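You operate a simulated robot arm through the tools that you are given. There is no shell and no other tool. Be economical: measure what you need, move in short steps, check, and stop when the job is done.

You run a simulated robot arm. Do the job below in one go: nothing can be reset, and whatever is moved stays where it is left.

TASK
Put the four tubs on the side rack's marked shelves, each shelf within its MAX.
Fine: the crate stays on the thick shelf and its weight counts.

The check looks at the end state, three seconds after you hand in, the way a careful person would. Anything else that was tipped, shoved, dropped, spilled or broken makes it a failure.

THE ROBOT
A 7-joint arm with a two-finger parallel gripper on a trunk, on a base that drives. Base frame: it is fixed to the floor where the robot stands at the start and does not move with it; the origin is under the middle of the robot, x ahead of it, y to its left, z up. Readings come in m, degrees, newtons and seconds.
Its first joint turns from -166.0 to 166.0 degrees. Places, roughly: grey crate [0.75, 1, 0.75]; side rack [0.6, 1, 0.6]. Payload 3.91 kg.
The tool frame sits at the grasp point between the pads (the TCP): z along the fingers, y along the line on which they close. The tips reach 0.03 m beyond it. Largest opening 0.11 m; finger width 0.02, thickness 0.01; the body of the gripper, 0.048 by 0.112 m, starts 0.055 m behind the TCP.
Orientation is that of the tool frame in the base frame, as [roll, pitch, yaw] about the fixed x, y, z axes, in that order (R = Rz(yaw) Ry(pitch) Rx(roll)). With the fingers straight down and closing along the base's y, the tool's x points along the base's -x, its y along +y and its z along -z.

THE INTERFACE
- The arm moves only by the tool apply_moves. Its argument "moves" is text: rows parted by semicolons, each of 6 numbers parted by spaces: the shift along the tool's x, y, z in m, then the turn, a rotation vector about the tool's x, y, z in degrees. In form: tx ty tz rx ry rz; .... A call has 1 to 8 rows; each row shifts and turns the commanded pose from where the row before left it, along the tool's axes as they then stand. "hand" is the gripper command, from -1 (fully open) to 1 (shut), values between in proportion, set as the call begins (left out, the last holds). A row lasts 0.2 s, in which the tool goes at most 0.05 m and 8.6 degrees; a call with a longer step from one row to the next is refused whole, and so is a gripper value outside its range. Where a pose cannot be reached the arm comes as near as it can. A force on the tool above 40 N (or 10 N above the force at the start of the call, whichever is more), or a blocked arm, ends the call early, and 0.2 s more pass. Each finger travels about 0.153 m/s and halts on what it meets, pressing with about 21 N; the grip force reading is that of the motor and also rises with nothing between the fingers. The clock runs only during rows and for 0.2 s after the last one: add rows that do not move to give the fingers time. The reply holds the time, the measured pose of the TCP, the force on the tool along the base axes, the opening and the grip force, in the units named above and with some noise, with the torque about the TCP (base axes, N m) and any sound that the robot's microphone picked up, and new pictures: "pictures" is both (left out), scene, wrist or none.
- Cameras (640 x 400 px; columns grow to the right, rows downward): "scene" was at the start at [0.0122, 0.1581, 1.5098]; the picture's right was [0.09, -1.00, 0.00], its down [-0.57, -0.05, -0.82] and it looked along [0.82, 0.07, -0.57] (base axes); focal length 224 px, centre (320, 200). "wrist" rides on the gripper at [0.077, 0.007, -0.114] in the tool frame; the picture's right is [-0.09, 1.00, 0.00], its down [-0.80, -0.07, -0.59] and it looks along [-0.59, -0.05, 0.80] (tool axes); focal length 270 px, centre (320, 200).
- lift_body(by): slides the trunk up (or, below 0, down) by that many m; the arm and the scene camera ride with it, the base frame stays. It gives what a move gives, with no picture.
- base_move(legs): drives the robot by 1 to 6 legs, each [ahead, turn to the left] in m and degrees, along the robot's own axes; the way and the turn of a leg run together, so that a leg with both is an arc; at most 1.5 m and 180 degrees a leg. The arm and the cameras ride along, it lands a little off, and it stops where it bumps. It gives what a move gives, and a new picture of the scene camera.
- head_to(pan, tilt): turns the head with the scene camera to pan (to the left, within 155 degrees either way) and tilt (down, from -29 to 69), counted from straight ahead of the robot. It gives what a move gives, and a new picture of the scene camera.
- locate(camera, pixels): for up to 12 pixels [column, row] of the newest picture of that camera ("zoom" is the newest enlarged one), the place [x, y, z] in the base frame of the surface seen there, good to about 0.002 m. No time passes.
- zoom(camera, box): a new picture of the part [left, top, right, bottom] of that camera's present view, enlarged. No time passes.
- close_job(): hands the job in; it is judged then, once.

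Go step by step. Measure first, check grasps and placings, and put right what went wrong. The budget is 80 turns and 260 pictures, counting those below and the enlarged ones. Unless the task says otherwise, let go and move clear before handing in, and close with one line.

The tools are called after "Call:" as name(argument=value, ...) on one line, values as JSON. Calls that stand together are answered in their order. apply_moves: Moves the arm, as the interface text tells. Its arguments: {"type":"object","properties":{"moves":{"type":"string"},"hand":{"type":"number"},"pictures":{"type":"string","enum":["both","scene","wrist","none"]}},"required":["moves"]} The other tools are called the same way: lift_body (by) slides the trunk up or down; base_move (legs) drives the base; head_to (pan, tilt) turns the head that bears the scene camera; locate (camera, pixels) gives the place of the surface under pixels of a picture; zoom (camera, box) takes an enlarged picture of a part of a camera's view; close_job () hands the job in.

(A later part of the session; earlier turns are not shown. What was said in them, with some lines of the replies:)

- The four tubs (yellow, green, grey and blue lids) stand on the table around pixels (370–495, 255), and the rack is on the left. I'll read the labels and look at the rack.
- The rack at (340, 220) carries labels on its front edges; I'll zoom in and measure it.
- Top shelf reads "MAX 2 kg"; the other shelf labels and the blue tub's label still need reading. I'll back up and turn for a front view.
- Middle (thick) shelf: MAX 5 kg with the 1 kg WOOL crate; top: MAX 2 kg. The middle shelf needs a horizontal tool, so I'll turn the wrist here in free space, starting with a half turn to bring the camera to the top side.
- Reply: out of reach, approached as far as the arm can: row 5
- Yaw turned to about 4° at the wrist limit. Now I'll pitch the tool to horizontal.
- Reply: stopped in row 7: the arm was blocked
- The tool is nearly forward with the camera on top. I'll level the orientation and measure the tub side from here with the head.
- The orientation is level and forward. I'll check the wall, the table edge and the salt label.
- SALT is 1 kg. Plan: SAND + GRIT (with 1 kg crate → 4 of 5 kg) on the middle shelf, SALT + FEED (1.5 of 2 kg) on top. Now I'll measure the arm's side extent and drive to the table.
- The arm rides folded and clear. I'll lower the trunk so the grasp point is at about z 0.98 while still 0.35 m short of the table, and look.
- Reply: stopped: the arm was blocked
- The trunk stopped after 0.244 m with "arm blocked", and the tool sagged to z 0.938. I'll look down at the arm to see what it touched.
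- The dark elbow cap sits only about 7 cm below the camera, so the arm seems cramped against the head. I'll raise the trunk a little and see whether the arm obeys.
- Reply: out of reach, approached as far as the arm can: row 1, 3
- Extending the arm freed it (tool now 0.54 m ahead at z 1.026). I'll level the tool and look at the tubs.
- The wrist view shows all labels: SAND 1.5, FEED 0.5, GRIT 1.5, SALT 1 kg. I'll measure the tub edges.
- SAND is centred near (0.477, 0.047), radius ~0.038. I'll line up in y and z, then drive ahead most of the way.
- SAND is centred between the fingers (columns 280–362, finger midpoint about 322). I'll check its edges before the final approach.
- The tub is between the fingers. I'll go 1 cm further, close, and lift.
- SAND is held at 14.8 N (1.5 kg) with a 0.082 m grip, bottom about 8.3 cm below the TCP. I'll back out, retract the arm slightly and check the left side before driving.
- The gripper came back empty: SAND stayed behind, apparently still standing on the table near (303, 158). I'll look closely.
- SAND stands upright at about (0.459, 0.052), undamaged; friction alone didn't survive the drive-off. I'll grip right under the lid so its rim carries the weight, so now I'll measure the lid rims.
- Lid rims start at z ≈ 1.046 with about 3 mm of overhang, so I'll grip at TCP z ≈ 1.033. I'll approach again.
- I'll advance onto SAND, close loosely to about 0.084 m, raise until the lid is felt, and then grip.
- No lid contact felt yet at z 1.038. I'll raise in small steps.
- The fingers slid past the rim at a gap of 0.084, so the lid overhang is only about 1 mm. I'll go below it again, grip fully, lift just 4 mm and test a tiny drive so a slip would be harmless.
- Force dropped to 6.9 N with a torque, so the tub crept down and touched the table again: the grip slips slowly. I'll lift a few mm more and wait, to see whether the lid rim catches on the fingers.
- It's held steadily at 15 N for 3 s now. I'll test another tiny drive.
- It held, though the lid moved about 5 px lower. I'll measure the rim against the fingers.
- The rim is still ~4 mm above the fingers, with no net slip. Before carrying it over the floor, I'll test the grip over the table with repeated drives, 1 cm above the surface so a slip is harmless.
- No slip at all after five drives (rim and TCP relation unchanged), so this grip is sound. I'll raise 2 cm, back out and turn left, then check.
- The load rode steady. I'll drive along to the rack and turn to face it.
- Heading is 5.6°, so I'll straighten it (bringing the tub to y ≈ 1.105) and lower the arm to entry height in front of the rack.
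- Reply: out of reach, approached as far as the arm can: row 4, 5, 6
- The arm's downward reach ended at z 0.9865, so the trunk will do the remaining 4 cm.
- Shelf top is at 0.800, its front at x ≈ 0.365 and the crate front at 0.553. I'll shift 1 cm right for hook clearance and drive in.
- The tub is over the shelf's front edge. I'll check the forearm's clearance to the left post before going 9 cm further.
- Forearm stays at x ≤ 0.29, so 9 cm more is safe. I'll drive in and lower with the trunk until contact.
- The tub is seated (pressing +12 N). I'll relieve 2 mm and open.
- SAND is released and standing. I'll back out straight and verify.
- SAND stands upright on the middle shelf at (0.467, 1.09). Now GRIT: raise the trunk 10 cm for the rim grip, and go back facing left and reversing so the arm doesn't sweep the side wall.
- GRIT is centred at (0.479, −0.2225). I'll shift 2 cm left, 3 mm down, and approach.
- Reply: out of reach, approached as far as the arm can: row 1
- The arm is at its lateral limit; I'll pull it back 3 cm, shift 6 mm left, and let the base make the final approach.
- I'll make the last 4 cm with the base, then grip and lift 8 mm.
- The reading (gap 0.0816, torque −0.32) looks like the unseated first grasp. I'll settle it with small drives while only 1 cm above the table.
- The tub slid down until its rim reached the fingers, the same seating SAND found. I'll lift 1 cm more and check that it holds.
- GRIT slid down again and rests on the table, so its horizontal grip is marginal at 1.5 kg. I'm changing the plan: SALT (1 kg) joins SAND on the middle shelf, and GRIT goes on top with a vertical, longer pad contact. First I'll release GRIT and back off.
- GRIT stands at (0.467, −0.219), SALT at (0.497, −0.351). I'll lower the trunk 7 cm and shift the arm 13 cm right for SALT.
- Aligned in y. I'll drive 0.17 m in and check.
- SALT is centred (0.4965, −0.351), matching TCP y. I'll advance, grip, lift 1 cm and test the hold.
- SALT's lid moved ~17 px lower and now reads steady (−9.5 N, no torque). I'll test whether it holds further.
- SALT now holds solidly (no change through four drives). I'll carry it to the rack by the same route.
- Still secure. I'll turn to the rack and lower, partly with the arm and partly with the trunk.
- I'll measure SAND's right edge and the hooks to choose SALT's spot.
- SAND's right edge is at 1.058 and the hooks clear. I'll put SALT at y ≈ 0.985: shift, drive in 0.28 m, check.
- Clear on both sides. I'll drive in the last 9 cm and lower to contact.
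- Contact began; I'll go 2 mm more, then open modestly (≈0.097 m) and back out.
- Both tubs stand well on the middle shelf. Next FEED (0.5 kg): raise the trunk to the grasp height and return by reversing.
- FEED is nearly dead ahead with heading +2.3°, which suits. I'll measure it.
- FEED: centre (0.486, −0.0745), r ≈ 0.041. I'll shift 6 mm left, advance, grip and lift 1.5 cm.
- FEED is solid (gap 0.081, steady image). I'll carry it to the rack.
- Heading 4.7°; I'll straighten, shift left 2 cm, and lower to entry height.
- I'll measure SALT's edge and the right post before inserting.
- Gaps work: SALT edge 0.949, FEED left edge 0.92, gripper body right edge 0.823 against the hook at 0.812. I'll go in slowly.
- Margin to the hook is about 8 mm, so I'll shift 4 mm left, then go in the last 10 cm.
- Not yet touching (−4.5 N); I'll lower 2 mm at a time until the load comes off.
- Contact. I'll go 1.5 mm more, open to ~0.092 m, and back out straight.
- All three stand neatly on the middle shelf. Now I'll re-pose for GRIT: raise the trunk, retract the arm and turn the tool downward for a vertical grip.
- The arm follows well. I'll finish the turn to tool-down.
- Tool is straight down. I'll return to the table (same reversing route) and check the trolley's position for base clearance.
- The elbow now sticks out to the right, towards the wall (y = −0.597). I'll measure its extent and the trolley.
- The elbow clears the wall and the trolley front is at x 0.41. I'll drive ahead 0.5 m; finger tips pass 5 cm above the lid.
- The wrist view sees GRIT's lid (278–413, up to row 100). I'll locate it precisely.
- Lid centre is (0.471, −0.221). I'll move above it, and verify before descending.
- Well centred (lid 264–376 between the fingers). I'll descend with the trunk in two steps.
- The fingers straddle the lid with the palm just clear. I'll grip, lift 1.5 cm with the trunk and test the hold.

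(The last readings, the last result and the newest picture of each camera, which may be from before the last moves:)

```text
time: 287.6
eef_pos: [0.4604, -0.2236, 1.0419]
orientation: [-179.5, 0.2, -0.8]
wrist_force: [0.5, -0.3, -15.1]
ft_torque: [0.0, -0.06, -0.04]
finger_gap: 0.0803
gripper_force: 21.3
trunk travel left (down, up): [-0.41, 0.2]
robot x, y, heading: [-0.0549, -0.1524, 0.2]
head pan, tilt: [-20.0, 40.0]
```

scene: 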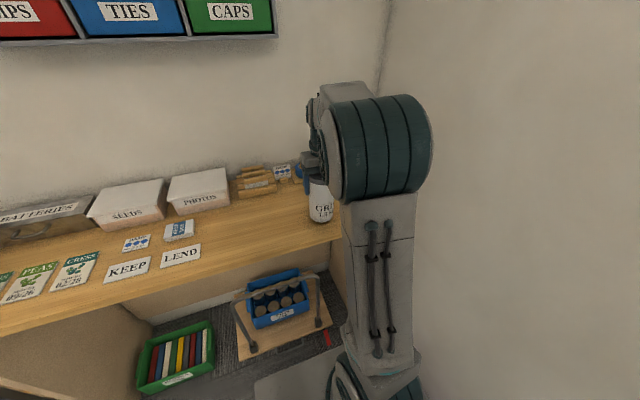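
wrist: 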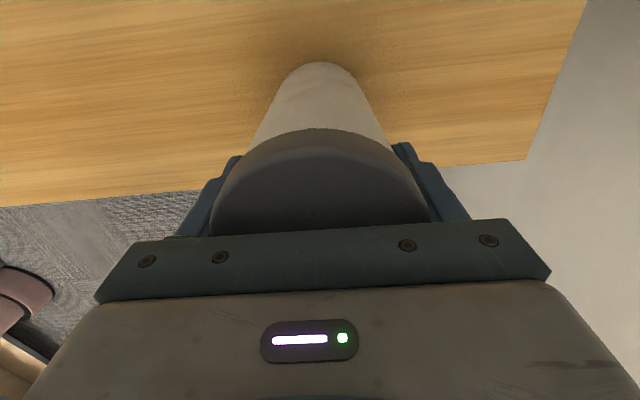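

The vertical grip on GRIT is rock steady (gap 0.0803, 15 N, unchanged image). I'll raise, back out and carry it to the rack.

Call:
lift_body(by=0.06)

Call:
base_move(legs=[[-0.1, 0], [-0.4, 0], [0, 45], [0, 45]])

Call:
apply_moves(moves="0 0 0 0 0 0", pictures="wrist")

Call:
base_move(legs=[[1.22, 0], [0, -45], [0, -45]])

Call:
head_to(pan=0, tilt=30)

```text
time: 288.6
eef_pos: [0.4609, -0.2229, 1.1008]
orientation: [-179.5, 0.0, -0.8]
wrist_force: [0.5, -0.2, -15.2]
ft_torque: [-0.04, -0.01, -0.02]
finger_gap: 0.0804
gripper_force: 21.0
trunk travel left (down, up): [-0.47, 0.14]
robot x, y, heading: [-0.0553, -0.1525, 0.2]
head pan, tilt: [-20.0, 40.0]
```

```text
time: 296.0
eef_pos: [-0.4999, 0.361, 1.1024]
orientation: [-179.6, 0.1, 89.9]
wrist_force: [-0.3, 0.6, -14.2]
ft_torque: [0.01, -0.02, 0.02]
finger_gap: 0.0804
gripper_force: 20.6
trunk travel left (down, up): [-0.47, 0.14]
robot x, y, heading: [-0.5578, -0.1553, 90.8]
head pan, tilt: [-20.0, 40.0]
```

scene: 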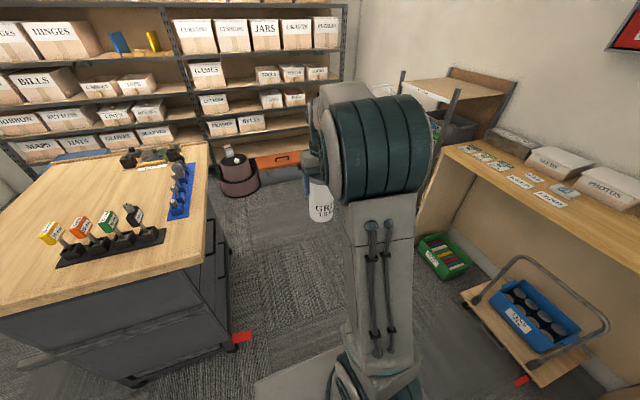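

```text
time: 296.4
eef_pos: [-0.4985, 0.3596, 1.1012]
orientation: [-179.6, 0.2, 89.9]
wrist_force: [-0.4, 0.2, -15.7]
ft_torque: [0.01, -0.02, 0.02]
finger_gap: 0.0805
gripper_force: 20.7
trunk travel left (down, up): [-0.47, 0.14]
robot x, y, heading: [-0.5624, -0.1547, 90.9]
head pan, tilt: [-20.0, 40.0]
```

wrist: 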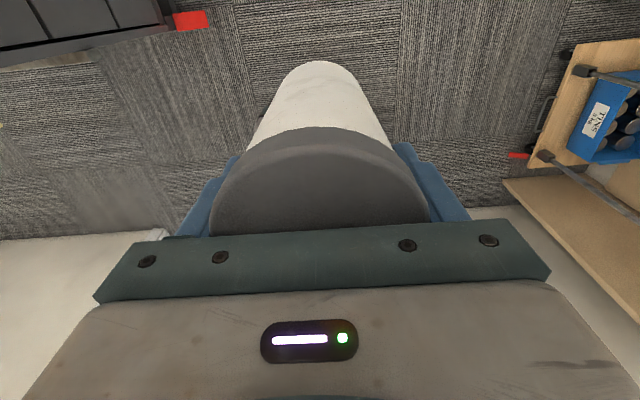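

```text
time: 306.8
eef_pos: [-0.0736, 1.003, 1.1022]
orientation: [-179.5, 0.1, -0.4]
wrist_force: [1.0, 0.5, -14.3]
ft_torque: [0.0, -0.01, 0.01]
finger_gap: 0.0804
gripper_force: 20.8
trunk travel left (down, up): [-0.47, 0.14]
robot x, y, heading: [-0.587, 1.0675, 0.7]
head pan, tilt: [-20.0, 40.0]
```

scene: 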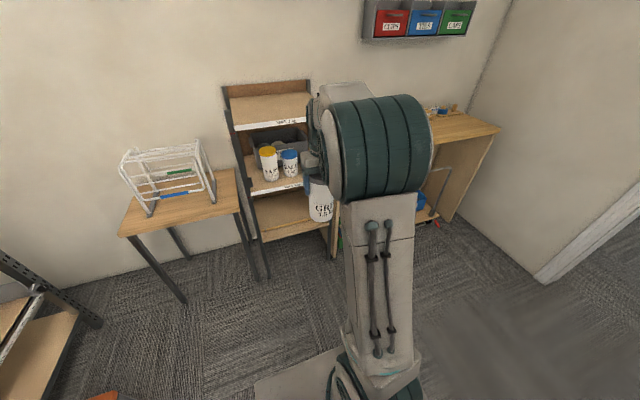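

```text
time: 307.6
eef_pos: [-0.0732, 1.0029, 1.1017]
orientation: [-179.6, 0.2, -0.4]
wrist_force: [-0.6, 0.1, -13.7]
ft_torque: [-0.02, 0.0, 0.01]
finger_gap: 0.0804
gripper_force: 21.1
trunk travel left (down, up): [-0.47, 0.14]
robot x, y, heading: [-0.5874, 1.068, 0.5]
head pan, tilt: [0.0, 30.0]
5 turns are left
```

scene: 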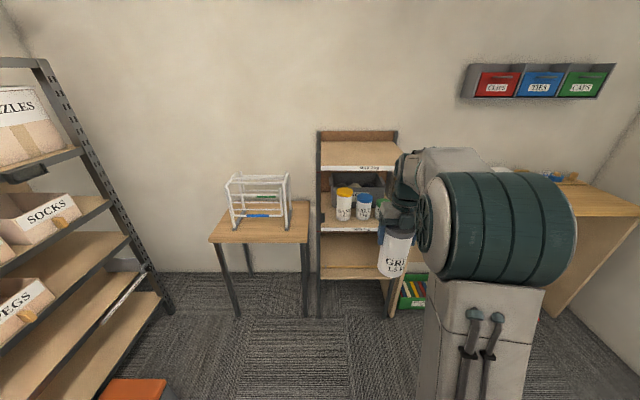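

GRIT is secure in front of the rack at y ≈ 1.003. I'll raise above the top shelf (bottom ≈ 1.175) and drive in so the tub stands at x ≈ 0.46.

Call:
lift_body(by=0.135)

Call:
apply_moves(moves="0 0 -0.015 0 0 0;0 0 -0.02 0 0 0;0 0 -0.02 0 0 0;0 0 -0.012 0 0 0;0 0 0 0 0 0", pictures="none")

Call:
base_move(legs=[[0.3, 0], [0.235, 0]])

Call:
apply_moves(moves="0 0 0 0 0 0", pictures="both")

Call:
locate(camera="wrist", pixels=[[100, 60], [200, 60], [450, 60], [550, 60], [320, 30], [100, 150]])

```text
time: 309.2
eef_pos: [-0.0734, 1.0028, 1.2363]
orientation: [-179.5, 0.2, -0.4]
wrist_force: [-0.9, -0.1, -15.0]
ft_torque: [-0.05, 0.02, 0.02]
finger_gap: 0.0805
gripper_force: 20.8
trunk travel left (down, up): [-0.605, 0.005]
robot x, y, heading: [-0.5883, 1.0655, 0.9]
head pan, tilt: [0.0, 30.0]
```

```text
time: 310.4
eef_pos: [-0.0721, 1.0023, 1.3043]
orientation: [-179.6, 0.2, -0.3]
wrist_force: [0.4, -0.3, -14.2]
ft_torque: [-0.02, 0.03, 0.01]
finger_gap: 0.0805
gripper_force: 20.9
trunk travel left (down, up): [-0.605, 0.005]
robot x, y, heading: [-0.5921, 1.0692, 0.5]
head pan, tilt: [0.0, 30.0]
```

```text
time: 313.9
eef_pos: [0.464, 1.0097, 1.3023]
orientation: [-179.4, 0.2, -0.4]
wrist_force: [0.0, 0.5, -15.8]
ft_torque: [-0.01, 0.0, 0.01]
finger_gap: 0.0806
gripper_force: 20.7
trunk travel left (down, up): [-0.605, 0.005]
robot x, y, heading: [-0.053, 1.0716, 0.9]
head pan, tilt: [0.0, 30.0]
```

scene: 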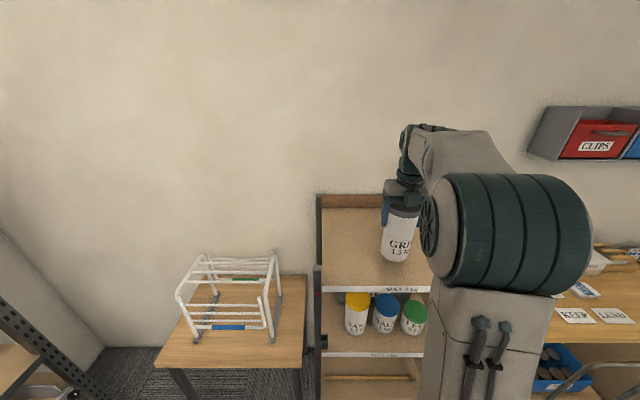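

```text
time: 314.3
eef_pos: [0.4642, 1.0083, 1.3019]
orientation: [-179.5, 0.3, -0.3]
wrist_force: [0.5, -0.2, -16.1]
ft_torque: [-0.03, 0.01, 0.03]
finger_gap: 0.0804
gripper_force: 21.2
trunk travel left (down, up): [-0.605, 0.005]
robot x, y, heading: [-0.0533, 1.0737, 0.8]
head pan, tilt: [0.0, 30.0]
```

scene: 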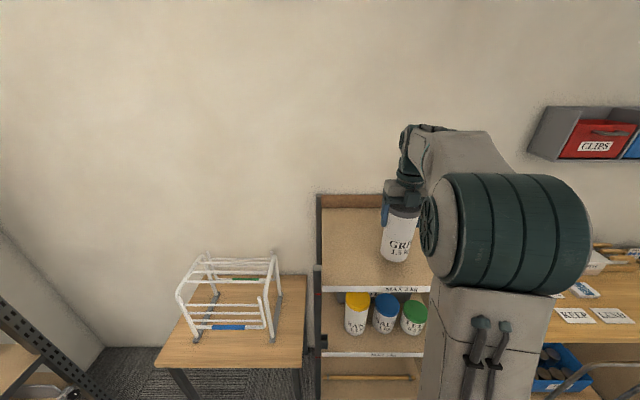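
wrist: 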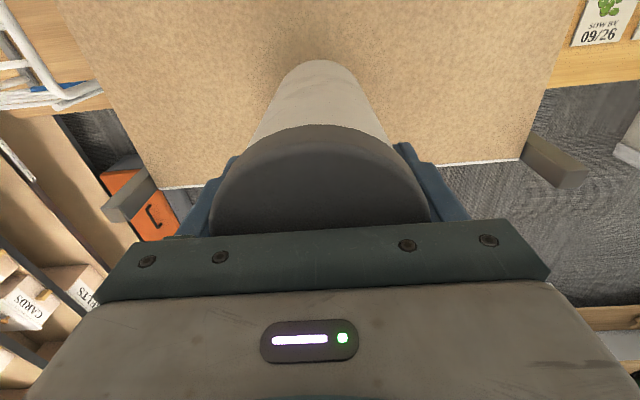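

```text
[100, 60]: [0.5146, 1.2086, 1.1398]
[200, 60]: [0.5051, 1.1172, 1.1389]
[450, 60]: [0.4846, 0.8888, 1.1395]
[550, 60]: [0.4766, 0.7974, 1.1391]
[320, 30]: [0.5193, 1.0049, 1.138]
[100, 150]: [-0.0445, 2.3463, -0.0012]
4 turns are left
```

The tub hangs over the top shelf (surface 1.139, front edge 0.37). I'll lower it to contact: expected TCP ≈ 1.2665.

Call:
lift_body(by=-0.03)

Call:
lift_body(by=-0.004)

Call:
lift_body(by=-0.002)

Call:
lift_body(by=-0.001)

Call:
apply_moves(moves="0 0 0 0 0 0", pictures="scene")

```text
time: 315.0
eef_pos: [0.4627, 1.0086, 1.273]
orientation: [-179.5, 0.2, -0.3]
wrist_force: [-0.7, -0.4, -14.4]
ft_torque: [-0.02, 0.02, -0.01]
finger_gap: 0.0802
gripper_force: 21.5
trunk travel left (down, up): [-0.575, 0.035]
robot x, y, heading: [-0.0534, 1.0724, 0.9]
head pan, tilt: [0.0, 30.0]
```

```text
time: 315.5
eef_pos: [0.4635, 1.0082, 1.2688]
orientation: [-179.5, 0.2, -0.2]
wrist_force: [-0.7, 0.5, -12.7]
ft_torque: [-0.05, -0.01, -0.03]
finger_gap: 0.0803
gripper_force: 21.2
trunk travel left (down, up): [-0.571, 0.039]
robot x, y, heading: [-0.0515, 1.0743, 0.6]
head pan, tilt: [0.0, 30.0]
```

```text
time: 316.1
eef_pos: [0.4626, 1.0091, 1.2683]
orientation: [-179.5, 0.1, -0.3]
wrist_force: [0.3, 0.4, -8.7]
ft_torque: [-0.25, -0.14, 0.06]
finger_gap: 0.0803
gripper_force: 20.7
trunk travel left (down, up): [-0.569, 0.041]
robot x, y, heading: [-0.0536, 1.0768, 0.6]
head pan, tilt: [0.0, 30.0]
```

```text
time: 316.6
eef_pos: [0.4638, 1.009, 1.2674]
orientation: [-179.6, 0.1, -0.2]
wrist_force: [1.8, -0.5, -5.0]
ft_torque: [-0.43, -0.3, 0.09]
finger_gap: 0.0803
gripper_force: 21.4
trunk travel left (down, up): [-0.568, 0.042]
robot x, y, heading: [-0.0512, 1.0767, 0.4]
head pan, tilt: [0.0, 30.0]
```

```text
time: 317.0
eef_pos: [0.4631, 1.0087, 1.2672]
orientation: [-179.4, 0.0, -0.3]
wrist_force: [3.5, -0.9, -4.1]
ft_torque: [-0.42, -0.44, 0.1]
finger_gap: 0.0805
gripper_force: 20.6
trunk travel left (down, up): [-0.568, 0.042]
robot x, y, heading: [-0.0569, 1.0731, 0.5]
head pan, tilt: [0.0, 30.0]
3 turns are left
```

scene: 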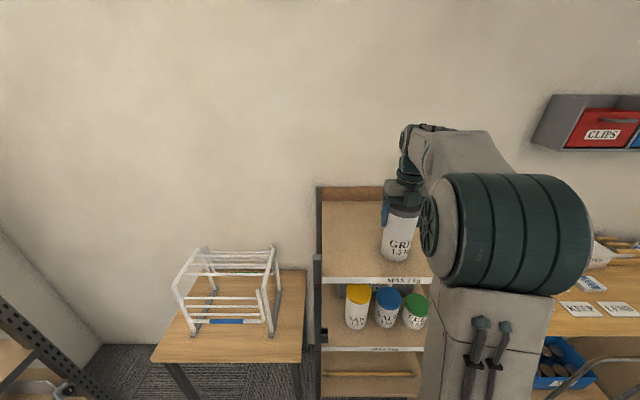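

Most of the weight is on the shelf. I'll settle 1 mm more, open, raise clear, back off and take a look.

Call:
lift_body(by=-0.001)

Call:
apply_moves(moves="0 0 0 0 0 0;0 0 0 0 0 0;0 0 0 0 0 0", hand=-1, pictures="none")

Call:
apply_moves(moves="0 0 -0.02 0 0 0;0 0 -0.03 0 0 0;0 0 -0.03 0 0 0;0 0 -0.03 0 0 0;0 0 0 0 0 0", pictures="wrist")

Call:
base_move(legs=[[-0.5, 0]])

Call:
zoom(camera="scene", box=[290, 120, 450, 300])

```text
time: 317.5
eef_pos: [0.4643, 1.0092, 1.2663]
orientation: [-179.7, 0.0, -0.3]
wrist_force: [4.2, -0.5, -0.9]
ft_torque: [-0.55, -0.52, 0.17]
finger_gap: 0.0802
gripper_force: 21.5
trunk travel left (down, up): [-0.567, 0.043]
robot x, y, heading: [-0.0553, 1.0754, 0.7]
head pan, tilt: [0.0, 30.0]
```

```text
time: 318.3
eef_pos: [0.4624, 1.0096, 1.2656]
orientation: [-179.5, 0.1, -0.5]
wrist_force: [0.1, 0.0, 0.5]
ft_torque: [0.0, 0.0, 0.0]
finger_gap: 0.1099
gripper_force: 0.0
trunk travel left (down, up): [-0.567, 0.043]
robot x, y, heading: [-0.0549, 1.0699, 0.5]
head pan, tilt: [0.0, 30.0]
```

```text
time: 319.5
eef_pos: [0.4603, 1.0085, 1.3762]
orientation: [-179.5, 0.1, -0.5]
wrist_force: [0.2, -0.9, 0.6]
ft_torque: [0.01, -0.02, -0.05]
finger_gap: 0.1102
gripper_force: 0.1
trunk travel left (down, up): [-0.567, 0.043]
robot x, y, heading: [-0.0538, 1.0711, 0.5]
head pan, tilt: [0.0, 30.0]
```

wrist: 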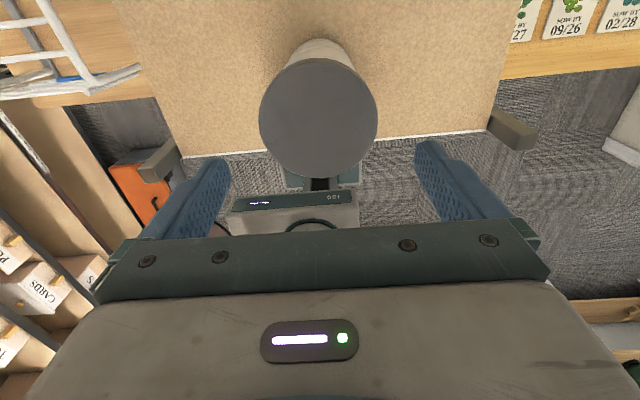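

```text
time: 322.4
eef_pos: [-0.0342, 0.9989, 1.3771]
orientation: [-179.4, 0.2, -1.2]
wrist_force: [0.4, -0.1, 0.9]
ft_torque: [0.0, 0.0, 0.03]
finger_gap: 0.11
gripper_force: 0.1
trunk travel left (down, up): [-0.567, 0.043]
robot x, y, heading: [-0.5421, 1.0714, -0.3]
head pan, tilt: [0.0, 30.0]
```

scene: 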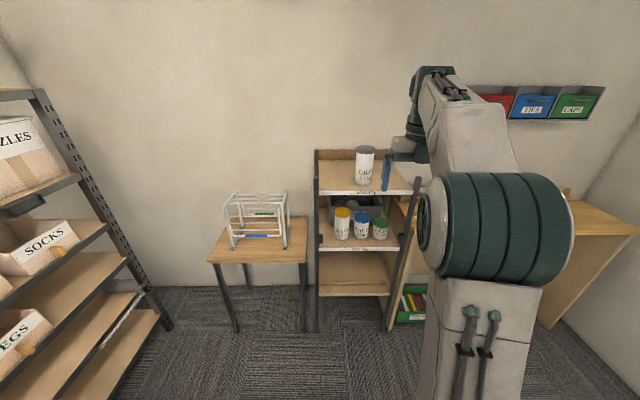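

```text
2.22 times, centred on (370, 210) of scene
2 turns are left
```

zoom: 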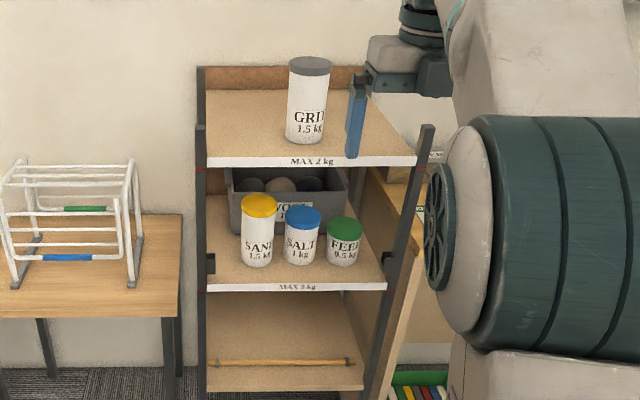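

All four tubs stand upright: GRIT (1.5 kg) is alone on the 2 kg top shelf, and SAND, SALT, FEED and the 1 kg crate (4 kg in all) are on the 5 kg shelf. The gripper is open and clear, so I'm handing in.

Call:
close_job()

```text
The job is handed in.
```

All four tubs are on the side rack and both shelves are within their MAX. GRIT is alone on the top shelf (1.5 of 2 kg), and SAND, SALT and FEED are with the WOOL crate on the thick shelf (4 of 5 kg). SAND slipped from the gripper once, about 6 cm onto the table; it landed upright with no damage I could see.
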